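You operate a simulated robot arm through the tools that you are given. There is no shell and no other tool. Be economical: measure what you need, move in short steps, check, and stop when the job is done.

You run a simulated two-armed robot. Do the job below in one go: nothing can be reset, and whatever is moved stays where it is left.

TASK
Put one of the grey felt pads from the top of the numbered bench in the grey bin. Press the blue button of the white bottle three times. Fetch the gold nut from the top of the small table and set it in the yellow bin there. Put the blue tape on the top of the small table away on the lower board of the blue table. Stack the box labelled "Small: 15 mm" from the top of the small table on top of the box that says "Small: 10 mm". Put one of the white tapes from the lower board of the blue table on top of the brown taped box there. Put one of the silver hat brackets from the cubby hole a5 on the green notebook. Put the cream tape on the notepad. Do these in any order.

Only the result counts: the job must be done as asked and must still hold three seconds after the hand-in. Knocking over, shifting, dropping, spilling or breaking anything else fails it.

THE ROBOT
Two 7-joint arms with fingered hands on one trunk, on a base that drives. Base frame: it is fixed to the floor where the robot stands at the start and does not move with it; the origin is under the middle of the robot, x ahead of it, y to its left, z up. Units: mm, rad, N and s.
The left shoulder is at the start at [40, 146, 1105], the right one opposite. With the tool pointing down near the work surface each hand reaches from about 300 to 720 mm from the robot's upright axis, wherever it stands, measured 20 degrees to its own side. Places, roughly: blue button of the white bottle [-6500, 5300, 900]; blue labelled box, red labelled box, yellow labell [-1750, -750, 1000]; blue tape (12x12x5 cm) [-1500, -800, 1000]; cream tape (9x9x4 cm) [-2800, 4900, 1000]; gold nut (3x3x2 cm) [-1300, -700, 1000]; green notebook [-4250, 2250, 500]; grey bin [-1250, -2500, 1000]; grey felt pad (6x6x3 cm) [1800, -1200, 900]; lower board of the blue table [-4200, 3000, 600]; notepad (21x30x1 cm) [-2800, 5100, 1000]; silver hat bracket (11x5x3 cm) [-5900, 3300, 500]; taped box [-4000, 2750, 500]; white tape (8x8x4 cm) [-4200, 3200, 600]; yellow bin [-1750, -750, 1000]. Payload 4 kg a hand.
The TCP of each hand is the grasp point between the finger pads, 26 mm short of the fingertips. In the tool frame z runs along the fingers and y along their closing line. Largest opening 148 mm; the body of the gripper starts 73 mm behind the TCP. The gripper is a hand of 3 fingers: y runs from the thumb to the fingers, the wrist lies at [0, 0, -224] in the tool frame, and closing takes about 1.5 s.
Orientation is that of the tool frame in the base frame, as [roll, pitch, yaw] about the fixed x, y, z axes, in that order (R = Rz(yaw) Ry(pitch) Rx(roll)). With the fingers straight down and closing along the base's y, the tool's x points along the base's -x, its y along +y and its z along -z.

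THE INTERFACE
- The arms move only by the tool apply_moves. It takes "left_steps", "right_steps" or both (then of equal length, played together; a hand with none holds still); each is a list of rows, each a list of 7 numbers: the turn, a rotation vector about the base's x, y, z in rad, then the shift along the base's x, y, z in mm, then the finger opening in mm, from 0 to 148. In form: [[wx, wy, wz, dx, dy, dz, hand], ...]. A call has 1 to 12 rows; each row is the pose to reach, as a shift and turn from the pose commanded when the call began. A row lasts 0.2 s, in which the tool goes at most 50 mm and 0.15 rad; a call with a longer step from one row to the next is refused whole, and so is a gripper value outside its range. Where a pose cannot be reached the arm comes as near as it can. A force on the tool above 40 N (or 10 N above the force at the start of the call, whichever is more), or a blocked arm, ends the call early, and 0.2 s more pass. The fingers move at their own pace (about 108 mm/s each) and stop on an object; they squeeze with about 26 N. The grip force told is the motor's: it shows also when the fingers shut on nothing. Time passes only in rows, and 0.2 s behind the last, so rows that repeat a pose let the fingers close. It gives the time, the measured TCP pose, the force on the tool (base axes), the opening and the grip force at its end, in the units of the frame above (readings bear some noise), with the torque about the TCP (base axes, N m) and any sound that the robot's microphone picked up.
- Cameras (640 x 400 px; columns grow to the right, rows downward): "scene" is now at [109.6, -12.1, 1336.3]; the picture's right is [-0.14, -0.99, 0.00], its down [-0.54, 0.08, -0.84] and it looks along [0.83, -0.12, -0.54] (base axes); focal length 254 px, centre (320, 200). "left" rides on the left gripper at [-68, -39, -90] in its tool frame; the picture's right is [0.50, -0.87, 0.00], its down [0.65, 0.38, -0.65] and it looks along [0.57, 0.33, 0.76] (tool axes); focal length 222 px, centre (320, 200). "right" rides on the right gripper at [67, -39, -90] in its tool frame; the picture's right is [0.50, 0.87, 0.00], its down [-0.66, 0.38, -0.65] and it looks along [-0.57, 0.33, 0.76] (tool axes); focal length 222 px, centre (320, 200). There is no depth. A picture from a camera that has moved, and an enlarged one, comes with that camera's place and axes in the base frame and with its lens.
- camera(camera): a new picture of that camera. The clock stands still meanwhile.
- slide_trunk(by): slides the trunk up (or, below 0, down) by that many mm; the arms and the scene camera ride with it, the base frame stays. It gives what a move gives, with no picture.
- drive_base(legs): drives the robot by 1 to 6 legs, each [ahead, left, turn to the left] in mm, mm and rad, along the robot's own axes; the way and the turn of a leg run together, so that a leg with both is an arc; at most 1500 mm and 3.142 rad a leg. The arms and the cameras ride along, it lands a little off, and it stops where it bumps. It gives what a move gives.
- grasp_type(shape, hand): the hand has 3 fingers and takes this shape, open, in about a second: jaw (thumb against the fingers, like two jaws); tri (thumb and two fingers); tip (a fingertip pinch); poke (one finger out to press); point (the index stretched); flat (the hand flat); cup (the hand cupped); fist (a fist). The gripper value then closes the fingers along that shape, each until it touches; the sizes above hold for jaw. It gives what a move gives, with no picture.
- head_to(pan, tilt): turns the head with the scene camera to pan (to the left, within 1.501 rad either way) and tilt (down, from -0.506 to 1.204), counted from straight ahead of the robot. It gives what a move gives.
- zoom(camera, box): a new picture of the part [left, top, right, bottom] of that camera's present view, enlarged. The clock stands still meanwhile.
- sign_off(): hands the job in; it is judged then, once.

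Go step by step. Nothing tells you exact positions but the pictures and the camera data: compare them with the known pose of the tool, close in by small moves and look again before you grip or let go. The budget is 232 turns and 222 pictures, counting those below and the enlarged ones. Unless the task says otherwise, let go and move clear before handing in.

The tools are called after "Emit:" by a JSON object that holds its "fn" and its "kwargs". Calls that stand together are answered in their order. apply_moves: Moves the arms, as the interface text tells. Its arguments: {"type":"object","properties":{"left_steps":{"type":"array","items":{"type":"array","items":{"type":"number"}}},"right_steps":{"type":"array","items":{"type":"array","items":{"type":"number"}}}},"required":[]} The other tools are called the same way: slide_trunk (by) slides the trunk up or down; grasp_type (shape, hand) gives the hand a shape; drive_base (legs) drives the base; head_to (pan, tilt) turns the head that bears the scene camera; camera (camera) takes a picture; zoom (camera, box) takes an enlarged picture of a part of a camera's view; sign_off () hands the job in.

At the start:

```text
clock: 0.0
left_tcp_pos: [481.9, 197.3, 1075.7]
left_ee_rot: [3.14, 0.0, -3.14]
left_ft_force: [-0.4, -0.2, 0.1]
left_ft_torque: [0.0, -0.02, -0.02]
left_opening: 148.1
left_grasp_force: 0.1
left_shape: jaw
right_tcp_pos: [442.3, -189.1, 1082.7]
right_ee_rot: [3.141, 0.001, 3.14]
right_ft_force: [0.5, -0.9, 0.7]
right_ft_torque: [0.0, 0.02, -0.02]
right_opening: 147.9
right_grasp_force: 0.0
right_shape: jaw
trunk travel left (down, up): [-275.0, 231.0]
robot x, y, heading: [-0.3, -1.6, -0.001]
head pan, tilt: [-0.141, 0.572]
```

scene: 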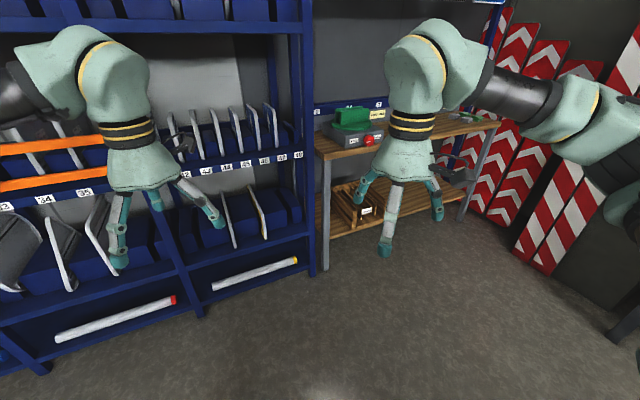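
right: 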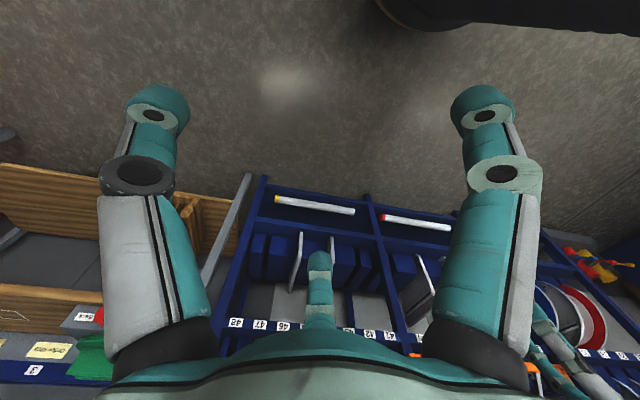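
left: 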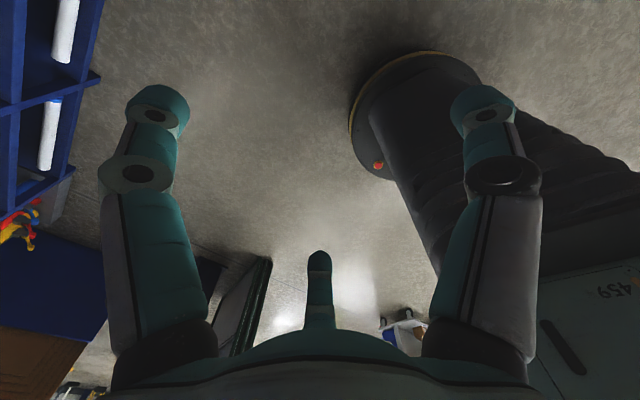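

I see a blue rack ahead and a wooden bench with numbers to the right, which should be the numbered bench. I'll zoom on it and look around first.

Emit:
{"fn": "zoom", "kwargs": {"camera": "scene", "box": [300, 60, 520, 280]}}

Emit:
{"fn": "head_to", "kwargs": {"pan": -1.4, "tilt": 0.3}}

Emit:
{"fn": "camera", "kwargs": {"camera": "scene"}}

Emit:
{"fn": "head_to", "kwargs": {"pan": 1.4, "tilt": 0.3}}

Emit:
{"fn": "camera", "kwargs": {"camera": "scene"}}

```text
1.82 times, centred on (410, 170) of scene
camera zoom: at [109.6, -12.1, 1336.3], right [-0.14, -0.99, 0.0], down [-0.54, 0.08, -0.84], along [0.83, -0.12, -0.54], focal length 462 px, centre (156, 254)
```

zoom: 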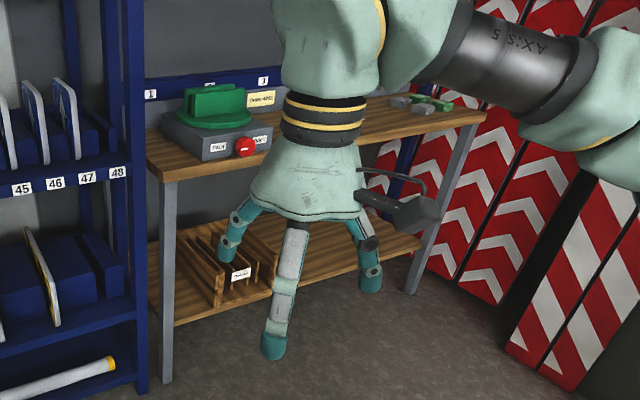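

```text
clock: 1.4
left_tcp_pos: [482.2, 195.4, 1076.4]
left_ee_rot: [-3.141, -0.001, -3.139]
left_ft_force: [0.7, 0.1, 0.3]
left_ft_torque: [0.0, 0.02, -0.01]
left_opening: 147.8
left_grasp_force: 0.1
left_shape: jaw
right_tcp_pos: [443.9, -188.6, 1082.2]
right_ee_rot: [3.139, -0.001, 3.139]
right_ft_force: [0.2, -0.1, 0.2]
right_ft_torque: [0.02, -0.02, -0.05]
right_opening: 147.7
right_grasp_force: 0.0
right_shape: jaw
trunk travel left (down, up): [-275.0, 231.0]
robot x, y, heading: [-1.3, 1.6, -0.003]
head pan, tilt: [-1.4, 0.3]
```

```text
217 pictures are left
camera scene: at [37.3, -91.5, 1361.3], right [-0.99, -0.17, 0.0], down [-0.05, 0.29, -0.96], along [0.16, -0.94, -0.3], focal length 254 px, centre (320, 200)
```

scene: 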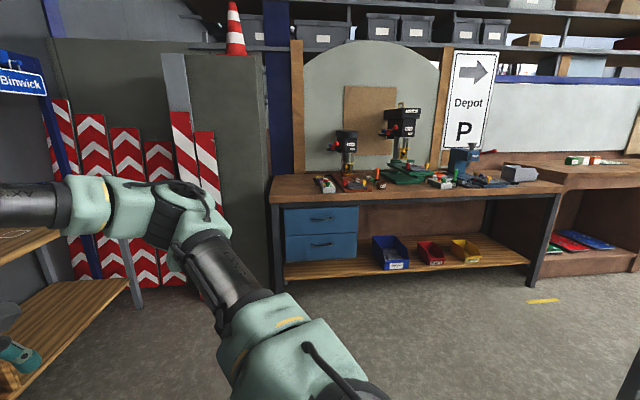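

```text
clock: 3.9
left_tcp_pos: [482.7, 197.4, 1076.2]
left_ee_rot: [3.141, -0.001, -3.14]
left_ft_force: [0.1, -0.6, 0.9]
left_ft_torque: [-0.03, 0.0, -0.05]
left_opening: 148.1
left_grasp_force: 0.1
left_shape: jaw
right_tcp_pos: [443.5, -189.0, 1082.0]
right_ee_rot: [3.139, 0.002, 3.14]
right_ft_force: [0.2, -0.3, 0.2]
right_ft_torque: [-0.02, 0.04, 0.0]
right_opening: 147.9
right_grasp_force: 0.1
right_shape: jaw
trunk travel left (down, up): [-275.0, 231.0]
robot x, y, heading: [2.6, 1.4, 0.002]
head pan, tilt: [1.4, 0.3]
```

```text
216 pictures are left
camera scene: at [37.2, 92.5, 1361.3], right [0.99, -0.17, 0.0], down [-0.05, -0.29, -0.96], along [0.16, 0.94, -0.3], focal length 254 px, centre (320, 200)
```

scene: 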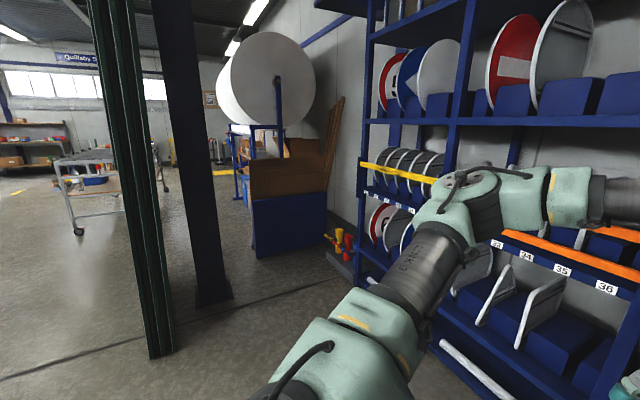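

The felt pads are on the far right of the numbered bench, around (1640, -1150). The grey bin is probably on the drill bench to the right. I'll drive in front of the pads and look.

Emit:
{"fn": "drive_base", "kwargs": {"legs": [[0, -1100, 0], [700, 0, 0.3]]}}

Emit:
{"fn": "head_to", "kwargs": {"pan": -0.3, "tilt": 0.5}}

Emit:
{"fn": "camera", "kwargs": {"camera": "scene"}}

Emit:
{"fn": "camera", "kwargs": {"camera": "right"}}

```text
clock: 12.8
left_tcp_pos: [1081.8, -662.0, 1077.1]
left_ee_rot: [-3.139, -0.001, -2.852]
left_ft_force: [0.8, -0.2, -0.3]
left_ft_torque: [0.0, -0.01, 0.01]
left_opening: 147.9
left_grasp_force: 0.0
left_shape: jaw
right_tcp_pos: [1152.4, -1043.0, 1083.8]
right_ee_rot: [3.139, 0.001, -2.857]
right_ft_force: [-0.2, 0.3, 0.0]
right_ft_torque: [0.0, 0.01, -0.04]
right_opening: 147.9
right_grasp_force: 0.0
right_shape: jaw
trunk travel left (down, up): [-275.0, 231.0]
robot x, y, heading: [677.1, -986.8, 0.284]
head pan, tilt: [1.4, 0.3]
```

```text
clock: 14.6
left_tcp_pos: [1081.9, -661.9, 1075.7]
left_ee_rot: [-3.141, 0.0, -2.854]
left_ft_force: [-0.8, 0.8, 0.3]
left_ft_torque: [0.01, 0.02, -0.01]
left_opening: 147.9
left_grasp_force: 0.1
left_shape: jaw
right_tcp_pos: [1153.5, -1043.5, 1083.3]
right_ee_rot: [3.141, 0.0, -2.86]
right_ft_force: [-0.7, -0.3, 0.4]
right_ft_torque: [-0.01, 0.01, -0.02]
right_opening: 148.0
right_grasp_force: 0.1
right_shape: jaw
trunk travel left (down, up): [-275.0, 231.0]
robot x, y, heading: [673.6, -989.8, 0.286]
head pan, tilt: [-0.3, 0.499]
```

```text
215 pictures are left
camera scene: at [785.8, -982.3, 1342.9], right [-0.01, -1.0, 0.0], down [-0.48, 0.01, -0.88], along [0.88, -0.01, -0.48], focal length 254 px, centre (320, 200)
```

scene: 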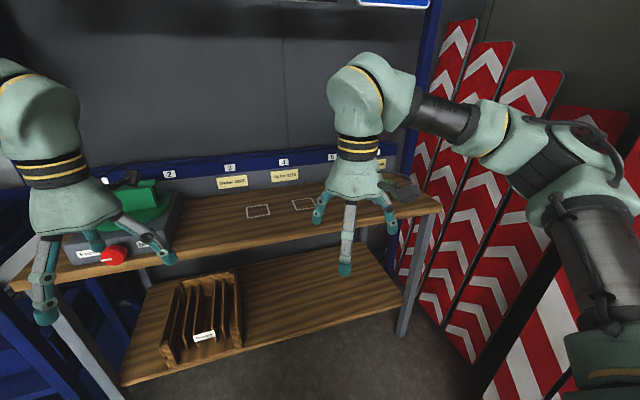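

```text
214 pictures are left
camera right: at [1098.8, -1099.5, 1173.0], right [-0.72, 0.69, 0.0], down [0.52, 0.55, 0.65], along [0.45, 0.47, -0.76], focal length 222 px, centre (320, 200)
```

right: 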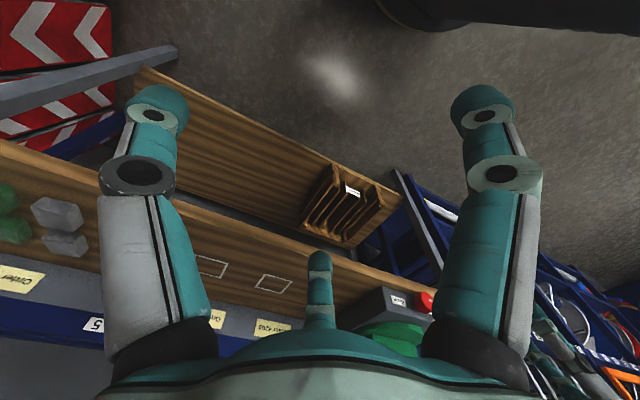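

The grey pads are near (1575,-1212) and (1659,-1187). I'll square up and move in so the right hand is above them.

Emit:
{"fn": "drive_base", "kwargs": {"legs": [[0, 0, -0.285], [260, 0, 0]]}}

Emit:
{"fn": "camera", "kwargs": {"camera": "right"}}

Emit:
{"fn": "camera", "kwargs": {"camera": "scene"}}

```text
clock: 17.4
left_tcp_pos: [1412.3, -790.0, 1075.8]
left_ee_rot: [3.14, -0.001, -3.137]
left_ft_force: [-0.1, 0.6, 0.7]
left_ft_torque: [0.03, 0.02, -0.02]
left_opening: 147.9
left_grasp_force: 0.0
left_shape: jaw
right_tcp_pos: [1376.0, -1174.3, 1082.2]
right_ee_rot: [3.141, 0.0, -3.14]
right_ft_force: [-0.7, -0.2, -0.3]
right_ft_torque: [0.02, 0.01, 0.0]
right_opening: 148.0
right_grasp_force: 0.1
right_shape: jaw
trunk travel left (down, up): [-275.0, 231.0]
robot x, y, heading: [931.6, -987.5, 0.002]
head pan, tilt: [-0.3, 0.499]
```

```text
213 pictures are left
camera right: at [1307.2, -1213.4, 1173.3], right [-0.5, 0.87, 0.0], down [0.65, 0.38, 0.65], along [0.57, 0.33, -0.76], focal length 222 px, centre (320, 200)
```

right: 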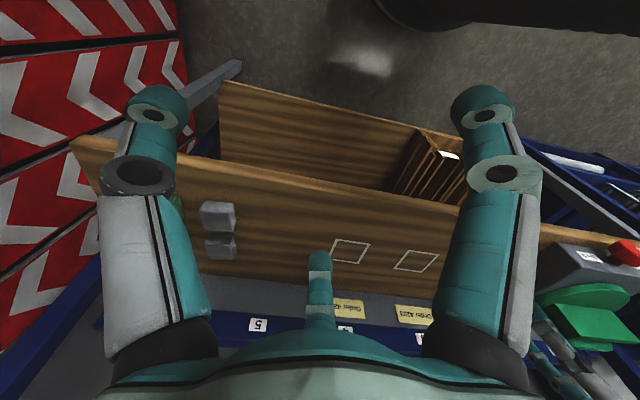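

```text
212 pictures are left
camera scene: at [1039.4, -1013.1, 1342.9], right [-0.29, -0.96, 0.0], down [-0.46, 0.14, -0.88], along [0.84, -0.26, -0.48], focal length 254 px, centre (320, 200)
```

scene: 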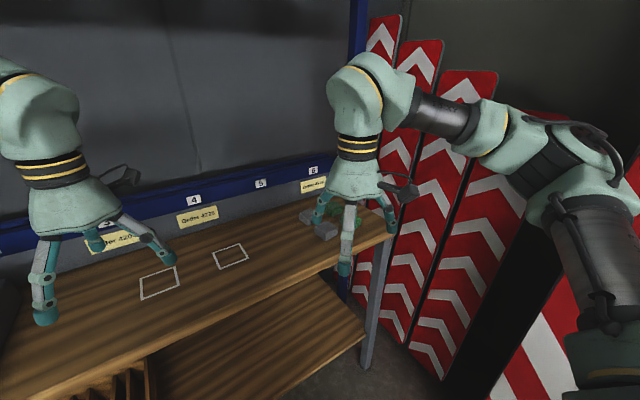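

Triangulating gives the pads at about (1673,-1234,863) and (1767,-1209,863). I'll move a little closer and zoom in.

Emit:
{"fn": "drive_base", "kwargs": {"legs": [[180, 0, 0]]}}

Emit:
{"fn": "camera", "kwargs": {"camera": "right"}}

Emit:
{"fn": "zoom", "kwargs": {"camera": "scene", "box": [260, 130, 460, 280]}}

```text
clock: 18.9
left_tcp_pos: [1591.5, -788.0, 1076.0]
left_ee_rot: [-3.141, 0.002, -3.139]
left_ft_force: [0.7, 0.3, 0.1]
left_ft_torque: [0.02, -0.01, -0.01]
left_opening: 147.9
left_grasp_force: 0.1
left_shape: jaw
right_tcp_pos: [1552.6, -1174.2, 1082.2]
right_ee_rot: [3.138, 0.001, -3.14]
right_ft_force: [-0.2, -0.3, -0.4]
right_ft_torque: [0.02, 0.0, -0.02]
right_opening: 148.1
right_grasp_force: 0.1
right_shape: jaw
trunk travel left (down, up): [-275.0, 231.0]
robot x, y, heading: [1112.1, -984.7, 0.001]
head pan, tilt: [-0.3, 0.499]
```

```text
211 pictures are left
camera right: at [1485.7, -1212.7, 1173.5], right [-0.5, 0.87, 0.0], down [0.65, 0.38, 0.65], along [0.57, 0.33, -0.76], focal length 222 px, centre (320, 200)
```

right: 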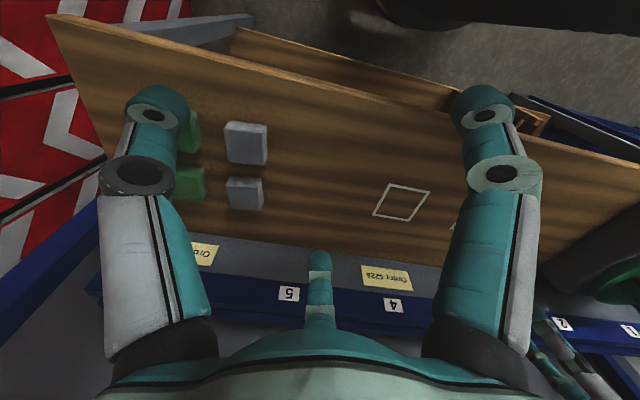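

```text
2.67 times, centred on (360, 205) of scene
camera zoom: at [1217.8, -1012.5, 1343.0], right [-0.29, -0.96, 0.0], down [-0.46, 0.14, -0.88], along [0.84, -0.26, -0.48], focal length 677 px, centre (213, 187)
```

zoom: 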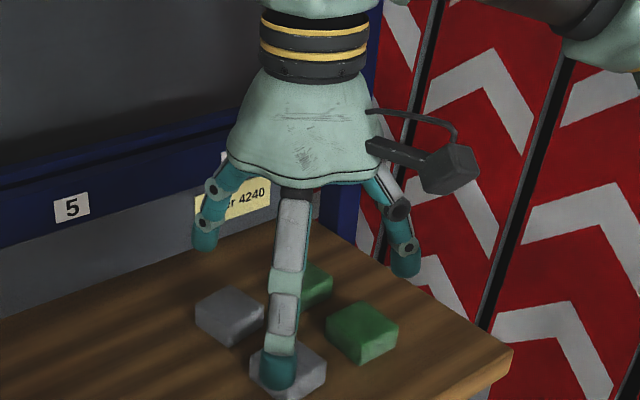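

Pad A's top is at about (1673,-1232,864), aligned with the bench edge (about 0.29 rad). I'll bring the right hand above it with a narrowed opening and check how the fingers sit.

Emit:
{"fn": "apply_moves", "kwargs": {"right_steps": [[0, 0, 0.1, 40, -20, -20, 90], [0, 0, 0.2, 80, -40, -50, 90], [0, 0, 0.286, 120, -58, -80, 90], [0, 0, 0.286, 120, -58, -100, 90], [0, 0, 0.286, 120, -58, -100, 90]]}}

Emit:
{"fn": "camera", "kwargs": {"camera": "right"}}

Emit:
{"fn": "zoom", "kwargs": {"camera": "scene", "box": [260, 130, 460, 280]}}

```text
refused: row 2 steps farther than a row can; nothing moved
```

```text
209 pictures are left
camera right: at [1485.7, -1212.7, 1173.5], right [-0.5, 0.87, 0.0], down [0.65, 0.38, 0.65], along [0.57, 0.33, -0.76], focal length 222 px, centre (320, 200)
```

right: 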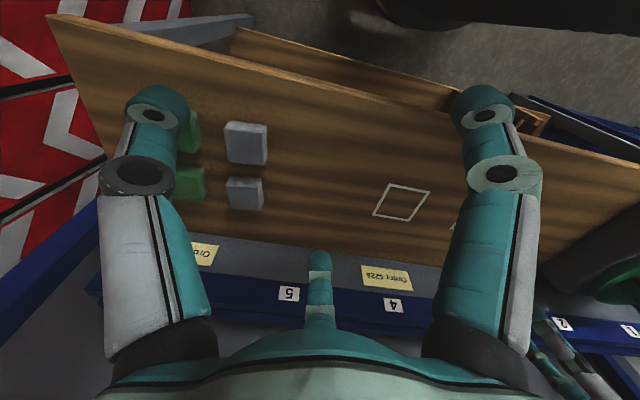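

```text
2.67 times, centred on (360, 205) of scene
camera zoom: at [1217.8, -1012.5, 1343.0], right [-0.29, -0.96, 0.0], down [-0.46, 0.14, -0.88], along [0.84, -0.26, -0.48], focal length 677 px, centre (213, 187)
```

zoom: 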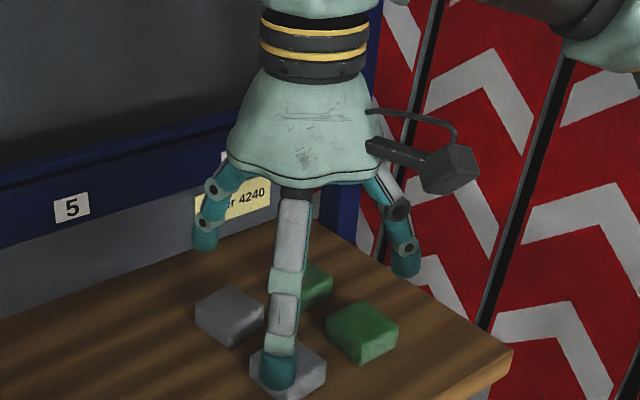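

The step was too long, so I'll resend it with finer rows.

Emit:
{"fn": "apply_moves", "kwargs": {"right_steps": [[0, 0, 0.07, 30, -15, -25, 90], [0, 0, 0.14, 60, -29, -50, 90], [0, 0, 0.21, 90, -44, -75, 90], [0, 0, 0.286, 120, -58, -100, 90], [0, 0, 0.286, 120, -58, -100, 90]]}}

Emit:
{"fn": "camera", "kwargs": {"camera": "right"}}

Emit:
{"fn": "zoom", "kwargs": {"camera": "scene", "box": [260, 130, 460, 280]}}

```text
clock: 20.1
left_tcp_pos: [1592.1, -788.4, 1076.0]
left_ee_rot: [-3.141, 0.001, -3.139]
left_ft_force: [-0.9, 0.3, 0.0]
left_ft_torque: [0.02, -0.01, 0.01]
left_opening: 148.1
left_grasp_force: 0.1
left_shape: jaw
right_tcp_pos: [1674.5, -1231.6, 982.4]
right_ee_rot: [3.141, -0.001, -2.854]
right_ft_force: [-0.1, 0.1, -0.2]
right_ft_torque: [0.01, -0.01, 0.05]
right_opening: 90.4
right_grasp_force: 0.1
right_shape: jaw
trunk travel left (down, up): [-275.0, 231.0]
robot x, y, heading: [1110.0, -985.7, 0.005]
head pan, tilt: [-0.3, 0.499]
```

```text
207 pictures are left
camera right: at [1621.7, -1288.7, 1073.2], right [-0.73, 0.69, 0.0], down [0.52, 0.55, 0.65], along [0.45, 0.48, -0.76], focal length 222 px, centre (320, 200)
```

right: 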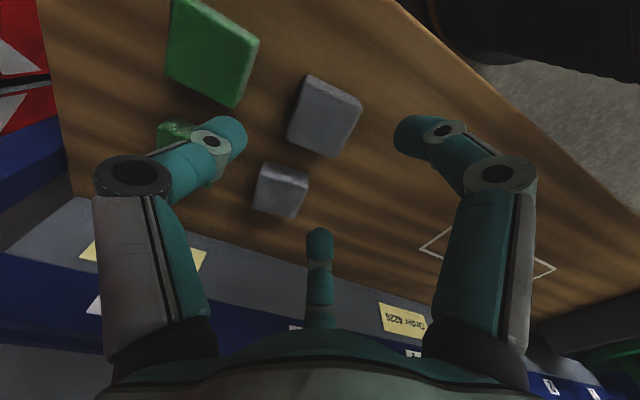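

```text
2.67 times, centred on (360, 205) of scene
camera zoom: at [1218.2, -1012.3, 1342.9], right [-0.29, -0.96, 0.0], down [-0.46, 0.14, -0.88], along [0.84, -0.26, -0.48], focal length 677 px, centre (213, 187)
```

zoom: 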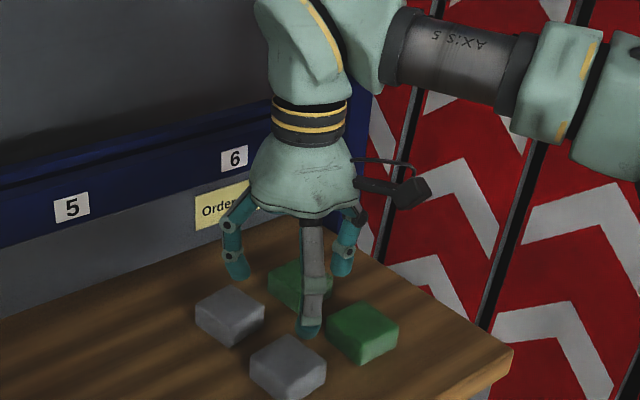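

The TCP is centred over pad A. I'll descend most of the way and check clearances.

Emit:
{"fn": "apply_moves", "kwargs": {"right_steps": [[0, 0, 0, 0, 0, -35, 95], [0, 0, 0, 0, 0, -70, 95], [0, 0, 0, 0, 0, -92, 95], [0, 0, 0, 0, 0, -92, 95]]}}

Emit:
{"fn": "camera", "kwargs": {"camera": "right"}}

Emit:
{"fn": "zoom", "kwargs": {"camera": "scene", "box": [260, 160, 420, 280]}}

```text
clock: 21.1
left_tcp_pos: [1591.5, -789.0, 1076.4]
left_ee_rot: [3.141, -0.001, -3.137]
left_ft_force: [-0.8, 0.4, -1.1]
left_ft_torque: [0.03, -0.04, -0.01]
left_opening: 148.1
left_grasp_force: 0.0
left_shape: jaw
right_tcp_pos: [1674.2, -1231.8, 890.2]
right_ee_rot: [3.14, 0.0, -2.853]
right_ft_force: [-0.2, 0.1, 0.2]
right_ft_torque: [0.0, -0.01, 0.01]
right_opening: 94.5
right_grasp_force: 0.0
right_shape: jaw
trunk travel left (down, up): [-275.0, 231.0]
robot x, y, heading: [1109.4, -981.2, 0.003]
head pan, tilt: [-0.3, 0.499]
```

```text
205 pictures are left
camera right: at [1620.5, -1289.1, 980.4], right [-0.73, 0.69, 0.0], down [0.52, 0.55, 0.65], along [0.45, 0.48, -0.76], focal length 222 px, centre (320, 200)
```

right: 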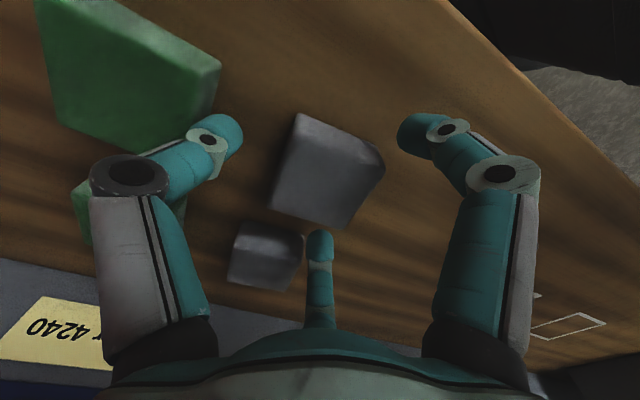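

```text
3.33 times, centred on (340, 220) of scene
camera zoom: at [1218.6, -1012.5, 1342.9], right [-0.29, -0.96, 0.0], down [-0.46, 0.14, -0.88], along [0.84, -0.26, -0.48], focal length 847 px, centre (253, 133)
```

zoom: 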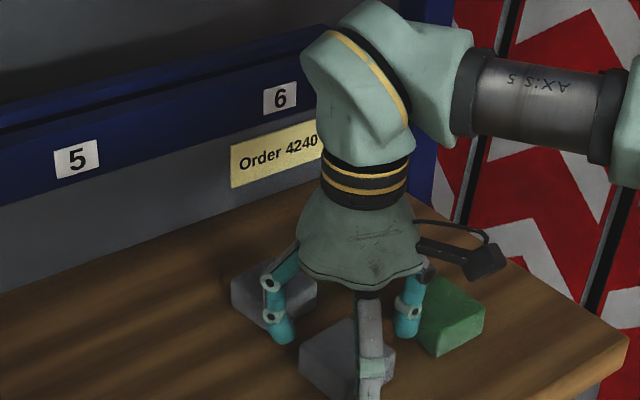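

The pad sits between the three fingers. I'll descend onto it and close.

Emit:
{"fn": "apply_moves", "kwargs": {"right_steps": [[0, 0, 0, 0, 0, -14, 95], [0, 0, 0, 0, 0, -23, 95], [0, 0, 0, 0, 0, -23, 40], [0, 0, 0, 0, 0, -23, 40], [0, 0, 0, 0, 0, -23, 30], [0, 0, 0, 0, 0, -23, 30], [0, 0, 0, 0, 0, -23, 30]]}}

Emit:
{"fn": "camera", "kwargs": {"camera": "right"}}

```text
clock: 21.9
left_tcp_pos: [1589.6, -789.4, 1077.6]
left_ee_rot: [-3.141, 0.002, -3.137]
left_ft_force: [-0.1, 0.5, 0.4]
left_ft_torque: [0.04, 0.04, -0.02]
left_opening: 147.8
left_grasp_force: 0.0
left_shape: jaw
right_tcp_pos: [1673.8, -1232.3, 875.3]
right_ee_rot: [3.141, 0.012, -2.857]
right_ft_force: [-7.2, 1.4, 24.9]
right_ft_torque: [-0.32, 0.58, -0.05]
right_opening: 56.9
right_grasp_force: 25.6
right_shape: jaw
trunk travel left (down, up): [-275.0, 231.0]
robot x, y, heading: [1113.2, -987.6, -0.001]
head pan, tilt: [-0.3, 0.499]
stopped in row 4 (right hand): the force on the tool passed its limit at 42 N (the readings are from after the stop); the commanded pose is now the measured one
```

```text
203 pictures are left
camera right: at [1618.7, -1288.9, 964.9], right [-0.72, 0.69, 0.0], down [0.52, 0.54, 0.66], along [0.46, 0.48, -0.75], focal length 222 px, centre (320, 200)
```

right: 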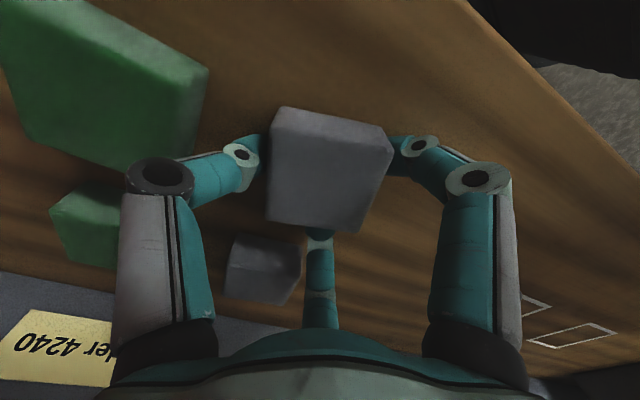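

The pad is gripped (opening 57). I'll lift it and check.

Emit:
{"fn": "apply_moves", "kwargs": {"right_steps": [[0, 0, 0, 0, 0, 10, 20], [0, 0, 0, 0, 0, 50, 20], [0, 0, 0, 0, 0, 90, 20], [0, 0, 0, 0, 0, 130, 20], [0, 0, 0, 0, 0, 170, 20], [0, 0, 0, 0, 0, 200, 20]]}}

Emit:
{"fn": "camera", "kwargs": {"camera": "right"}}

Emit:
{"fn": "camera", "kwargs": {"camera": "scene"}}

```text
clock: 23.4
left_tcp_pos: [1592.6, -788.7, 1076.8]
left_ee_rot: [-3.14, 0.001, -3.139]
left_ft_force: [0.5, 0.2, -0.3]
left_ft_torque: [-0.02, -0.01, 0.01]
left_opening: 147.7
left_grasp_force: 0.1
left_shape: jaw
right_tcp_pos: [1673.3, -1233.7, 1073.8]
right_ee_rot: [-3.14, 0.008, -2.856]
right_ft_force: [0.1, -0.2, -1.2]
right_ft_torque: [0.02, -0.02, -0.02]
right_opening: 55.3
right_grasp_force: 26.0
right_shape: jaw
trunk travel left (down, up): [-275.0, 231.0]
robot x, y, heading: [1108.3, -983.1, 0.006]
head pan, tilt: [-0.3, 0.499]
```

```text
202 pictures are left
camera right: at [1619.1, -1289.5, 1163.0], right [-0.72, 0.69, 0.0], down [0.52, 0.55, 0.66], along [0.46, 0.47, -0.75], focal length 222 px, centre (320, 200)
```

right: 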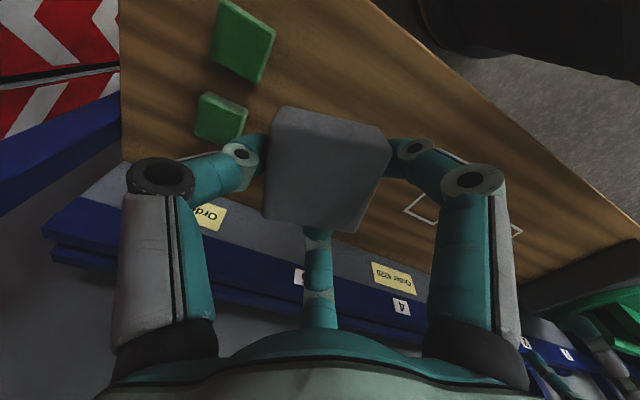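

```text
201 pictures are left
camera scene: at [1218.3, -1012.0, 1342.9], right [-0.29, -0.96, 0.0], down [-0.46, 0.14, -0.88], along [0.84, -0.26, -0.48], focal length 254 px, centre (320, 200)
```

scene: 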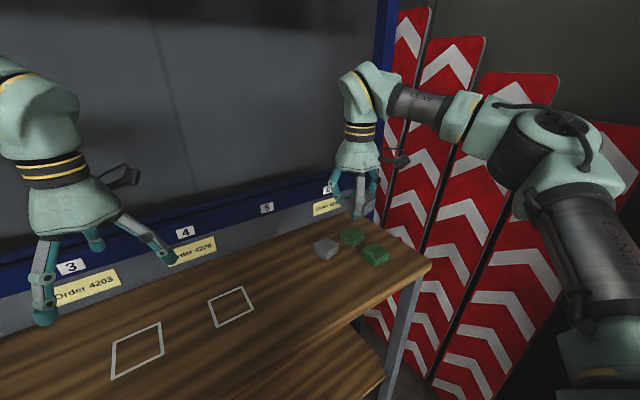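

The pad is held. I'll pull the hand in, back off and drive toward the drill bench on the right where the grey bin should be.

Emit:
{"fn": "apply_moves", "kwargs": {"right_steps": [[0, 0, 0, -45, 0, 5, 20], [0, 0, 0, -90, 10, 10, 20], [0, 0, 0, -135, 20, 15, 20], [0, 0, 0, -170, 30, 20, 20]]}}

Emit:
{"fn": "drive_base", "kwargs": {"legs": [[-650, 0, 0], [0, 0, -1.4], [50, -1000, 0], [0, -350, 0]]}}

Emit:
{"fn": "head_to", "kwargs": {"pan": -0.4, "tilt": 0.4}}

Emit:
{"fn": "camera", "kwargs": {"camera": "scene"}}

Emit:
{"fn": "camera", "kwargs": {"camera": "right"}}

```text
clock: 24.4
left_tcp_pos: [1591.4, -788.7, 1076.7]
left_ee_rot: [3.141, 0.001, -3.138]
left_ft_force: [-0.1, -0.3, -0.5]
left_ft_torque: [0.03, -0.05, -0.01]
left_opening: 147.8
left_grasp_force: 0.1
left_shape: jaw
right_tcp_pos: [1503.5, -1203.6, 1093.7]
right_ee_rot: [-3.142, 0.007, -2.857]
right_ft_force: [0.4, -0.3, -0.1]
right_ft_torque: [0.01, 0.0, 0.0]
right_opening: 55.3
right_grasp_force: 25.9
right_shape: jaw
trunk travel left (down, up): [-275.0, 231.0]
robot x, y, heading: [1109.3, -986.5, 0.008]
head pan, tilt: [-0.3, 0.499]
```

```text
clock: 37.9
left_tcp_pos: [-540.9, -1721.7, 1076.3]
left_ee_rot: [-3.139, 0.0, 1.752]
left_ft_force: [-0.7, -0.2, 0.0]
left_ft_torque: [0.01, -0.01, 0.02]
left_opening: 147.9
left_grasp_force: 0.0
left_shape: jaw
right_tcp_pos: [-964.1, -1709.6, 1092.9]
right_ee_rot: [3.141, 0.006, 2.035]
right_ft_force: [0.3, 0.6, 0.3]
right_ft_torque: [0.03, 0.01, -0.02]
right_opening: 55.0
right_grasp_force: 25.4
right_shape: jaw
trunk travel left (down, up): [-275.0, 231.0]
robot x, y, heading: [-821.0, -1287.1, -1.386]
head pan, tilt: [-0.3, 0.499]
```

```text
clock: 38.5
left_tcp_pos: [-541.1, -1722.2, 1077.3]
left_ee_rot: [-3.14, 0.0, 1.753]
left_ft_force: [0.7, 0.3, -0.2]
left_ft_torque: [0.01, 0.01, -0.01]
left_opening: 147.7
left_grasp_force: 0.0
left_shape: jaw
right_tcp_pos: [-965.0, -1709.0, 1092.7]
right_ee_rot: [3.14, 0.007, 2.033]
right_ft_force: [-1.1, -0.2, -0.3]
right_ft_torque: [-0.04, -0.04, -0.02]
right_opening: 54.9
right_grasp_force: 26.4
right_shape: jaw
trunk travel left (down, up): [-275.0, 231.0]
robot x, y, heading: [-823.4, -1281.5, -1.391]
head pan, tilt: [-0.4, 0.4]
```

```text
200 pictures are left
camera scene: at [-836.9, -1392.0, 1352.0], right [-0.98, 0.22, 0.0], down [0.09, 0.38, -0.92], along [-0.2, -0.9, -0.39], focal length 254 px, centre (320, 200)
```

scene: 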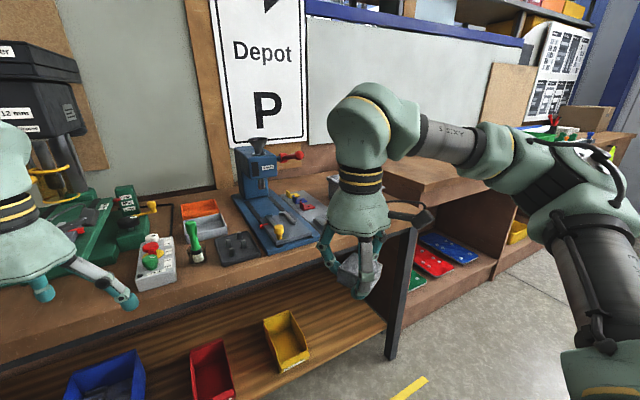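

```text
199 pictures are left
camera right: at [-1030.5, -1666.1, 1182.6], right [0.55, 0.83, 0.0], down [0.63, -0.41, 0.66], along [0.55, -0.36, -0.75], focal length 222 px, centre (320, 200)
```

right: 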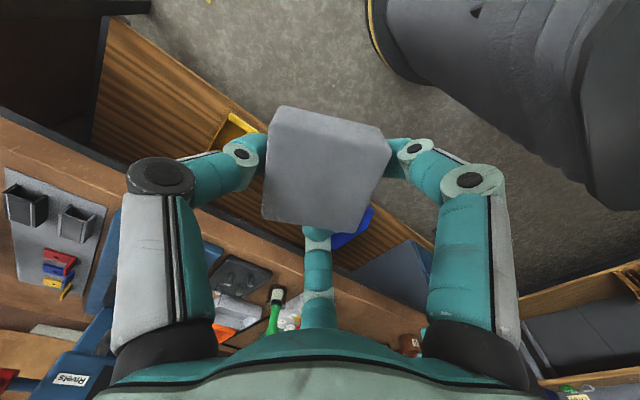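

The grey box behind the right arm is probably the bin. I'll slide right and get a clearer view.

Emit:
{"fn": "drive_base", "kwargs": {"legs": [[0, -450, 0]]}}

Emit:
{"fn": "head_to", "kwargs": {"pan": 0.1, "tilt": 0.45}}

Emit:
{"fn": "camera", "kwargs": {"camera": "scene"}}

Emit:
{"fn": "camera", "kwargs": {"camera": "right"}}

```text
clock: 41.3
left_tcp_pos: [-990.5, -1802.7, 1076.3]
left_ee_rot: [-3.14, -0.001, 1.746]
left_ft_force: [-0.7, -0.2, 0.1]
left_ft_torque: [-0.01, 0.02, 0.01]
left_opening: 147.8
left_grasp_force: 0.0
left_shape: jaw
right_tcp_pos: [-1413.1, -1788.2, 1093.5]
right_ee_rot: [3.141, 0.007, 2.027]
right_ft_force: [0.4, -0.7, -0.6]
right_ft_torque: [0.03, -0.02, 0.02]
right_opening: 55.0
right_grasp_force: 25.8
right_shape: jaw
trunk travel left (down, up): [-275.0, 231.0]
robot x, y, heading: [-1264.5, -1357.3, -1.399]
head pan, tilt: [-0.4, 0.4]
```

```text
clock: 42.2
left_tcp_pos: [-990.8, -1803.1, 1076.1]
left_ee_rot: [-3.14, 0.001, 1.745]
left_ft_force: [0.0, 0.2, -0.3]
left_ft_torque: [0.03, 0.01, -0.01]
left_opening: 148.0
left_grasp_force: 0.0
left_shape: jaw
right_tcp_pos: [-1413.3, -1788.8, 1091.6]
right_ee_rot: [3.141, 0.007, 2.029]
right_ft_force: [0.2, -0.2, -0.6]
right_ft_torque: [0.01, 0.02, 0.03]
right_opening: 55.4
right_grasp_force: 25.6
right_shape: jaw
trunk travel left (down, up): [-275.0, 231.0]
robot x, y, heading: [-1269.1, -1360.5, -1.398]
head pan, tilt: [0.099, 0.45]
```

```text
198 pictures are left
camera scene: at [-1238.2, -1469.7, 1347.3], right [-0.96, -0.27, 0.0], down [-0.12, 0.42, -0.9], along [0.24, -0.87, -0.44], focal length 254 px, centre (320, 200)
```

scene: 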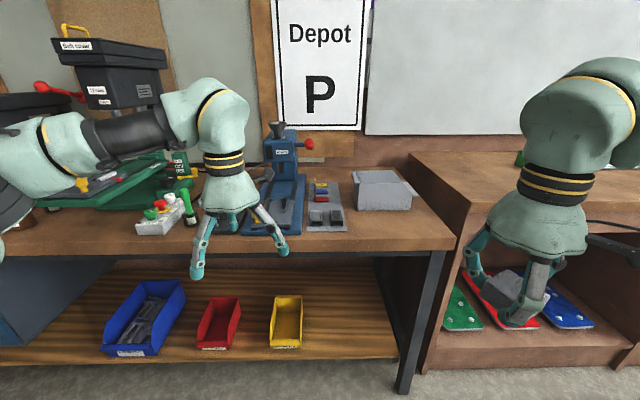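

```text
197 pictures are left
camera right: at [-1479.0, -1744.1, 1182.8], right [0.56, 0.83, 0.0], down [0.63, -0.42, 0.66], along [0.55, -0.37, -0.75], focal length 222 px, centre (320, 200)
```

right: 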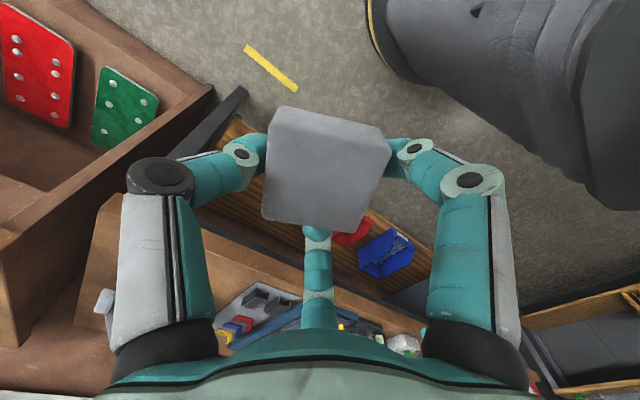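

The grey box at (383,190) on the drill bench looks like the bin. Zooming in to confirm.

Emit:
{"fn": "zoom", "kwargs": {"camera": "scene", "box": [300, 130, 460, 250]}}

```text
3.33 times, centred on (380, 190) of scene
camera zoom: at [-1238.2, -1469.7, 1347.3], right [-0.96, -0.27, 0.0], down [-0.12, 0.42, -0.9], along [0.24, -0.87, -0.44], focal length 847 px, centre (120, 233)
```

zoom: 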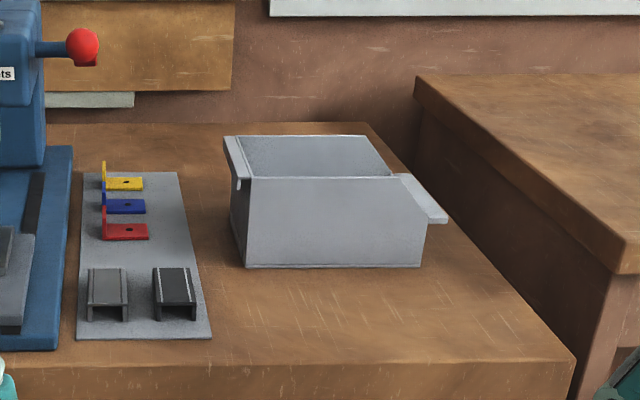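

That is the grey bin, rim centre about (-1200,-2514,961). The blue press is in the left arm's way, so I'll tuck the left hand up and back, then move in.

Emit:
{"fn": "apply_moves", "kwargs": {"left_steps": [[0, 0, 0, -7, 36, 30, 148], [0, 0, 0, -14, 72, 60, 148], [0, 0, 0, -21, 108, 90, 148], [0, 0, 0, -28, 144, 120, 148], [0, 0, 0, -31, 177, 150, 148]]}}

Emit:
{"fn": "drive_base", "kwargs": {"legs": [[0, 40, 0], [480, 0, 0]]}}

Emit:
{"fn": "head_to", "kwargs": {"pan": -0.1, "tilt": 0.6}}

Emit:
{"fn": "camera", "kwargs": {"camera": "scene"}}

Emit:
{"fn": "camera", "kwargs": {"camera": "right"}}

```text
clock: 43.4
left_tcp_pos: [-1023.2, -1625.5, 1225.1]
left_ee_rot: [-3.141, 0.001, 1.745]
left_ft_force: [0.6, 0.5, 0.0]
left_ft_torque: [0.0, -0.01, 0.02]
left_opening: 147.7
left_grasp_force: 0.0
left_shape: jaw
right_tcp_pos: [-1415.0, -1787.2, 1093.2]
right_ee_rot: [3.14, 0.008, 2.029]
right_ft_force: [-0.5, -0.2, 0.1]
right_ft_torque: [0.0, -0.02, 0.0]
right_opening: 55.2
right_grasp_force: 26.4
right_shape: jaw
trunk travel left (down, up): [-275.0, 231.0]
robot x, y, heading: [-1265.1, -1366.2, -1.401]
head pan, tilt: [0.099, 0.45]
```

```text
clock: 46.7
left_tcp_pos: [-903.6, -2093.5, 1225.9]
left_ee_rot: [-3.14, 0.001, 1.739]
left_ft_force: [-0.2, 0.1, 0.3]
left_ft_torque: [-0.02, 0.01, 0.01]
left_opening: 148.1
left_grasp_force: 0.1
left_shape: jaw
right_tcp_pos: [-1296.9, -2251.4, 1092.6]
right_ee_rot: [3.141, 0.006, 2.02]
right_ft_force: [0.0, 0.3, -0.1]
right_ft_torque: [0.03, 0.0, -0.01]
right_opening: 55.1
right_grasp_force: 25.3
right_shape: jaw
trunk travel left (down, up): [-275.0, 231.0]
robot x, y, heading: [-1146.6, -1825.2, -1.403]
head pan, tilt: [0.099, 0.45]
```

```text
clock: 47.5
left_tcp_pos: [-904.3, -2093.7, 1224.4]
left_ee_rot: [-3.14, 0.0, 1.737]
left_ft_force: [0.3, 0.2, -0.1]
left_ft_torque: [0.01, -0.02, -0.05]
left_opening: 147.8
left_grasp_force: 0.0
left_shape: jaw
right_tcp_pos: [-1297.6, -2251.9, 1092.8]
right_ee_rot: [-3.141, 0.006, 2.02]
right_ft_force: [-0.9, 0.4, 0.1]
right_ft_torque: [-0.01, -0.01, 0.0]
right_opening: 55.3
right_grasp_force: 26.2
right_shape: jaw
trunk travel left (down, up): [-275.0, 231.0]
robot x, y, heading: [-1146.6, -1826.3, -1.402]
head pan, tilt: [-0.099, 0.6]
```

```text
195 pictures are left
camera scene: at [-1137.5, -1934.6, 1333.8], right [-1.0, -0.07, 0.0], down [-0.04, 0.56, -0.83], along [0.06, -0.82, -0.56], focal length 254 px, centre (320, 200)
```

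scene: 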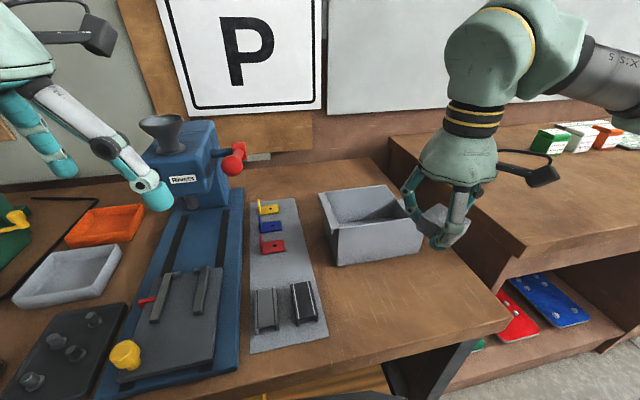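

```text
194 pictures are left
camera right: at [-1361.9, -2208.0, 1182.7], right [0.56, 0.83, 0.0], down [0.62, -0.42, 0.66], along [0.54, -0.37, -0.75], focal length 222 px, centre (320, 200)
```

right: 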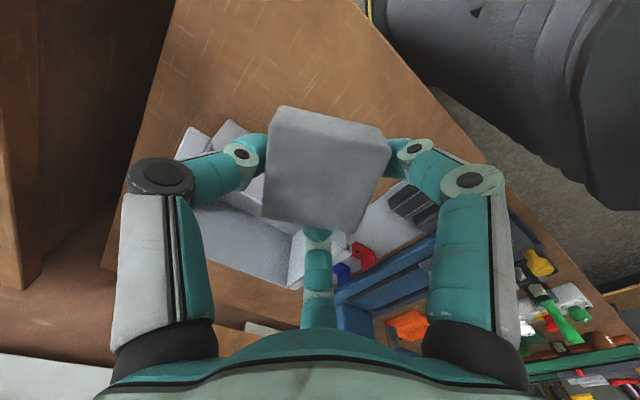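

I'll bring the pad above the bin and check from both cameras.

Emit:
{"fn": "apply_moves", "kwargs": {"right_steps": [[0, 0, 0, 17, -43, 0, 20], [0, 0, 0, 34, -86, 0, 20], [0, 0, 0, 51, -129, 0, 20], [0, 0, 0, 68, -172, 0, 20], [0, 0, 0, 83, -212, 0, 20], [0, 0, 0, 83, -212, 0, 20]]}}

Emit:
{"fn": "camera", "kwargs": {"camera": "right"}}

Emit:
{"fn": "zoom", "kwargs": {"camera": "scene", "box": [260, 80, 500, 300]}}

```text
clock: 48.9
left_tcp_pos: [-905.4, -2093.8, 1225.7]
left_ee_rot: [3.141, 0.001, 1.739]
left_ft_force: [0.1, 0.0, 0.6]
left_ft_torque: [0.01, 0.01, 0.01]
left_opening: 148.2
left_grasp_force: 0.1
left_shape: jaw
right_tcp_pos: [-1213.8, -2463.8, 1092.0]
right_ee_rot: [3.14, 0.008, 2.021]
right_ft_force: [-0.2, -1.1, 1.3]
right_ft_torque: [-0.03, 0.02, -0.05]
right_opening: 54.9
right_grasp_force: 25.9
right_shape: jaw
trunk travel left (down, up): [-275.0, 231.0]
robot x, y, heading: [-1148.5, -1825.3, -1.404]
head pan, tilt: [-0.099, 0.6]
```

```text
193 pictures are left
camera right: at [-1278.8, -2419.0, 1181.4], right [0.56, 0.83, 0.0], down [0.62, -0.42, 0.66], along [0.54, -0.37, -0.75], focal length 222 px, centre (320, 200)
```

right: 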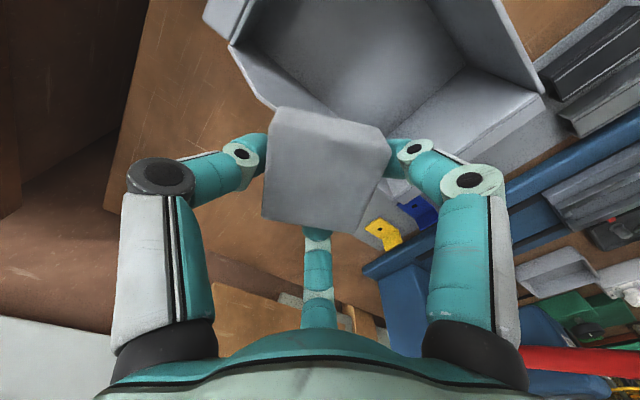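

```text
1.82 times, centred on (380, 190) of scene
camera zoom: at [-1138.6, -1933.6, 1333.9], right [-1.0, -0.07, 0.0], down [-0.04, 0.56, -0.83], along [0.06, -0.82, -0.56], focal length 462 px, centre (211, 218)
```

zoom: 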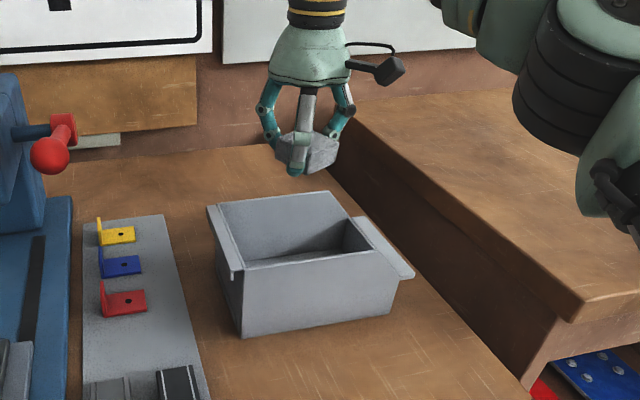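

Parallax shows the bin nearer and higher (centre about (-1213,-2392), rim z about 1010). I'll move back over it and check again.

Emit:
{"fn": "apply_moves", "kwargs": {"right_steps": [[0, 0, 0, 0, 36, 0, 20], [0, 0, 0, -2, 70, 0, 20], [0, 0, 0, -2, 70, 0, 20]]}}

Emit:
{"fn": "camera", "kwargs": {"camera": "right"}}

Emit:
{"fn": "zoom", "kwargs": {"camera": "scene", "box": [260, 80, 500, 300]}}

```text
clock: 49.7
left_tcp_pos: [-903.0, -2093.1, 1224.8]
left_ee_rot: [-3.141, 0.0, 1.737]
left_ft_force: [0.5, 0.0, -0.3]
left_ft_torque: [0.0, -0.02, 0.01]
left_opening: 148.1
left_grasp_force: 0.1
left_shape: jaw
right_tcp_pos: [-1213.1, -2392.4, 1092.4]
right_ee_rot: [3.142, 0.007, 2.022]
right_ft_force: [0.2, 0.2, -0.1]
right_ft_torque: [-0.01, 0.02, 0.01]
right_opening: 55.0
right_grasp_force: 25.7
right_shape: jaw
trunk travel left (down, up): [-275.0, 231.0]
robot x, y, heading: [-1149.0, -1826.1, -1.406]
head pan, tilt: [-0.099, 0.6]
```

```text
191 pictures are left
camera right: at [-1278.3, -2349.0, 1182.0], right [0.56, 0.83, 0.0], down [0.62, -0.42, 0.66], along [0.54, -0.37, -0.75], focal length 222 px, centre (320, 200)
```

right: 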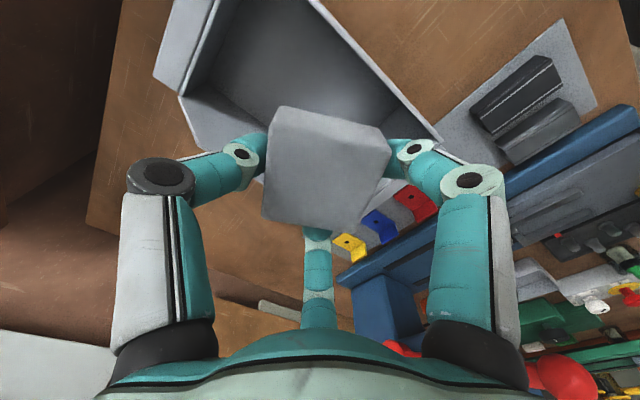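

```text
1.82 times, centred on (380, 190) of scene
camera zoom: at [-1136.8, -1935.1, 1333.7], right [-1.0, -0.07, 0.0], down [-0.04, 0.56, -0.82], along [0.06, -0.82, -0.57], focal length 462 px, centre (211, 218)
```

zoom: 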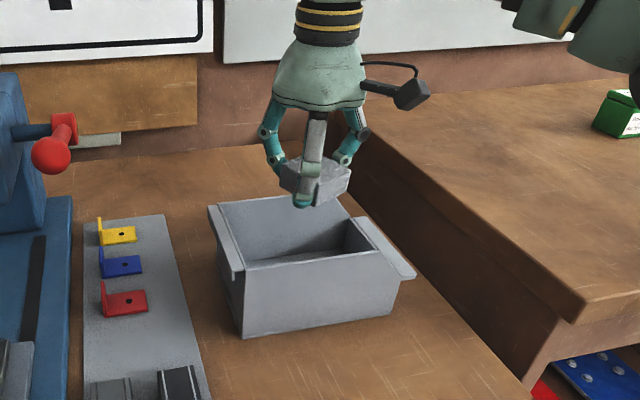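

Nearly aligned. I'll nudge toward the robot a bit, lower, and look again.

Emit:
{"fn": "apply_moves", "kwargs": {"right_steps": [[0, 0, 0, 0, 12, -25, 20], [0, 0, 0, 0, 15, -45, 20], [0, 0, 0, 0, 15, -45, 20]]}}

Emit:
{"fn": "camera", "kwargs": {"camera": "right"}}

Emit:
{"fn": "zoom", "kwargs": {"camera": "scene", "box": [300, 120, 460, 260]}}

```text
clock: 50.5
left_tcp_pos: [-904.0, -2093.2, 1224.1]
left_ee_rot: [-3.139, -0.001, 1.738]
left_ft_force: [-0.6, -0.4, -0.6]
left_ft_torque: [-0.03, -0.01, -0.01]
left_opening: 147.8
left_grasp_force: 0.1
left_shape: jaw
right_tcp_pos: [-1214.8, -2377.1, 1046.0]
right_ee_rot: [-3.141, 0.008, 2.02]
right_ft_force: [0.3, 0.1, 0.6]
right_ft_torque: [-0.02, 0.02, -0.03]
right_opening: 55.2
right_grasp_force: 26.5
right_shape: jaw
trunk travel left (down, up): [-275.0, 231.0]
robot x, y, heading: [-1150.0, -1827.0, -1.404]
head pan, tilt: [-0.099, 0.6]
```

```text
189 pictures are left
camera right: at [-1279.0, -2332.7, 1136.8], right [0.56, 0.83, 0.0], down [0.62, -0.42, 0.66], along [0.54, -0.37, -0.75], focal length 222 px, centre (320, 200)
```

right: 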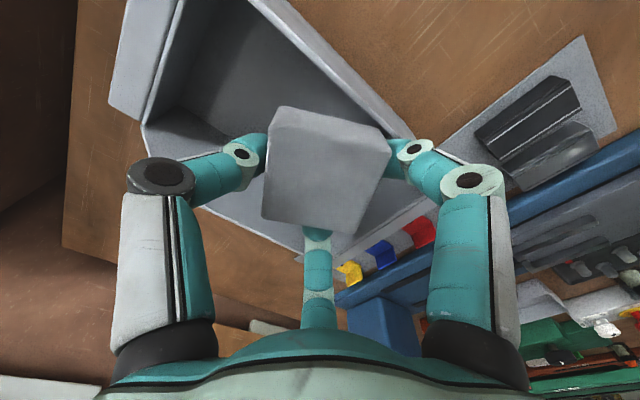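

```text
2.86 times, centred on (380, 190) of scene
camera zoom: at [-1137.5, -1933.8, 1333.8], right [-1.0, -0.07, 0.0], down [-0.04, 0.56, -0.83], along [0.06, -0.82, -0.56], focal length 726 px, centre (149, 229)
```

zoom: 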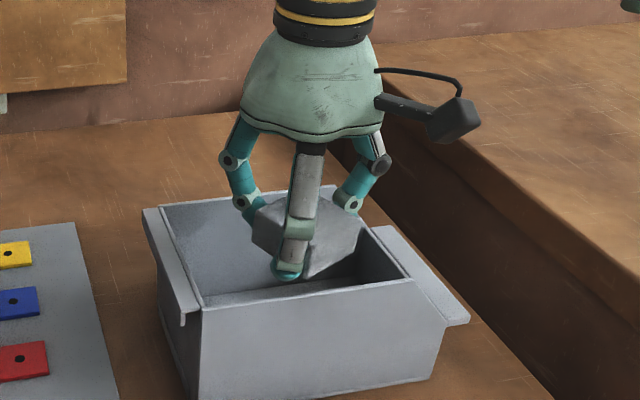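

The pad is inside the bin's outline. I'll lower and release with a small opening, then rise.

Emit:
{"fn": "apply_moves", "kwargs": {"right_steps": [[0, 0, 0, 0, 0, -20, 20], [0, 0, 0, 0, 0, -40, 20], [0, 0, 0, 0, 0, -40, 85], [0, 0, 0, 0, 0, -40, 85], [0, 0, 0, 0, 0, 0, 85], [0, 0, 0, 0, 0, 45, 85], [0, 0, 0, 0, 0, 90, 85]]}}

Emit:
{"fn": "camera", "kwargs": {"camera": "right"}}

Emit:
{"fn": "zoom", "kwargs": {"camera": "scene", "box": [300, 120, 460, 260]}}

```text
clock: 52.1
left_tcp_pos: [-904.3, -2092.3, 1224.8]
left_ee_rot: [-3.139, 0.0, 1.738]
left_ft_force: [-0.1, -0.1, -0.1]
left_ft_torque: [0.01, 0.01, -0.02]
left_opening: 147.7
left_grasp_force: 0.0
left_shape: jaw
right_tcp_pos: [-1213.7, -2375.9, 1139.3]
right_ee_rot: [3.141, 0.008, 2.023]
right_ft_force: [0.1, 0.6, 0.5]
right_ft_torque: [-0.03, 0.02, -0.02]
right_opening: 84.4
right_grasp_force: 0.0
right_shape: jaw
trunk travel left (down, up): [-275.0, 231.0]
robot x, y, heading: [-1151.4, -1826.3, -1.4]
head pan, tilt: [-0.099, 0.6]
```

```text
187 pictures are left
camera right: at [-1279.3, -2332.9, 1229.1], right [0.56, 0.83, 0.0], down [0.62, -0.42, 0.66], along [0.54, -0.37, -0.75], focal length 222 px, centre (320, 200)
```

right: 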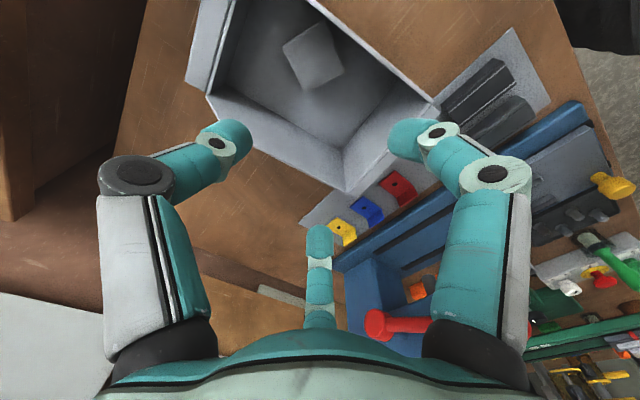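

```text
2.86 times, centred on (380, 190) of scene
camera zoom: at [-1136.9, -1933.1, 1333.9], right [-1.0, -0.07, 0.0], down [-0.04, 0.56, -0.83], along [0.06, -0.82, -0.56], focal length 726 px, centre (149, 229)
```

zoom: 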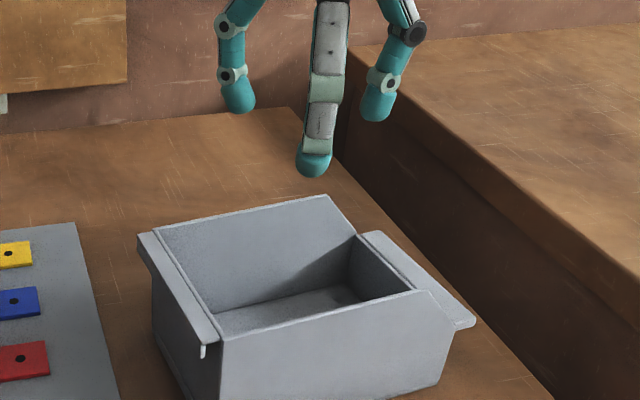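

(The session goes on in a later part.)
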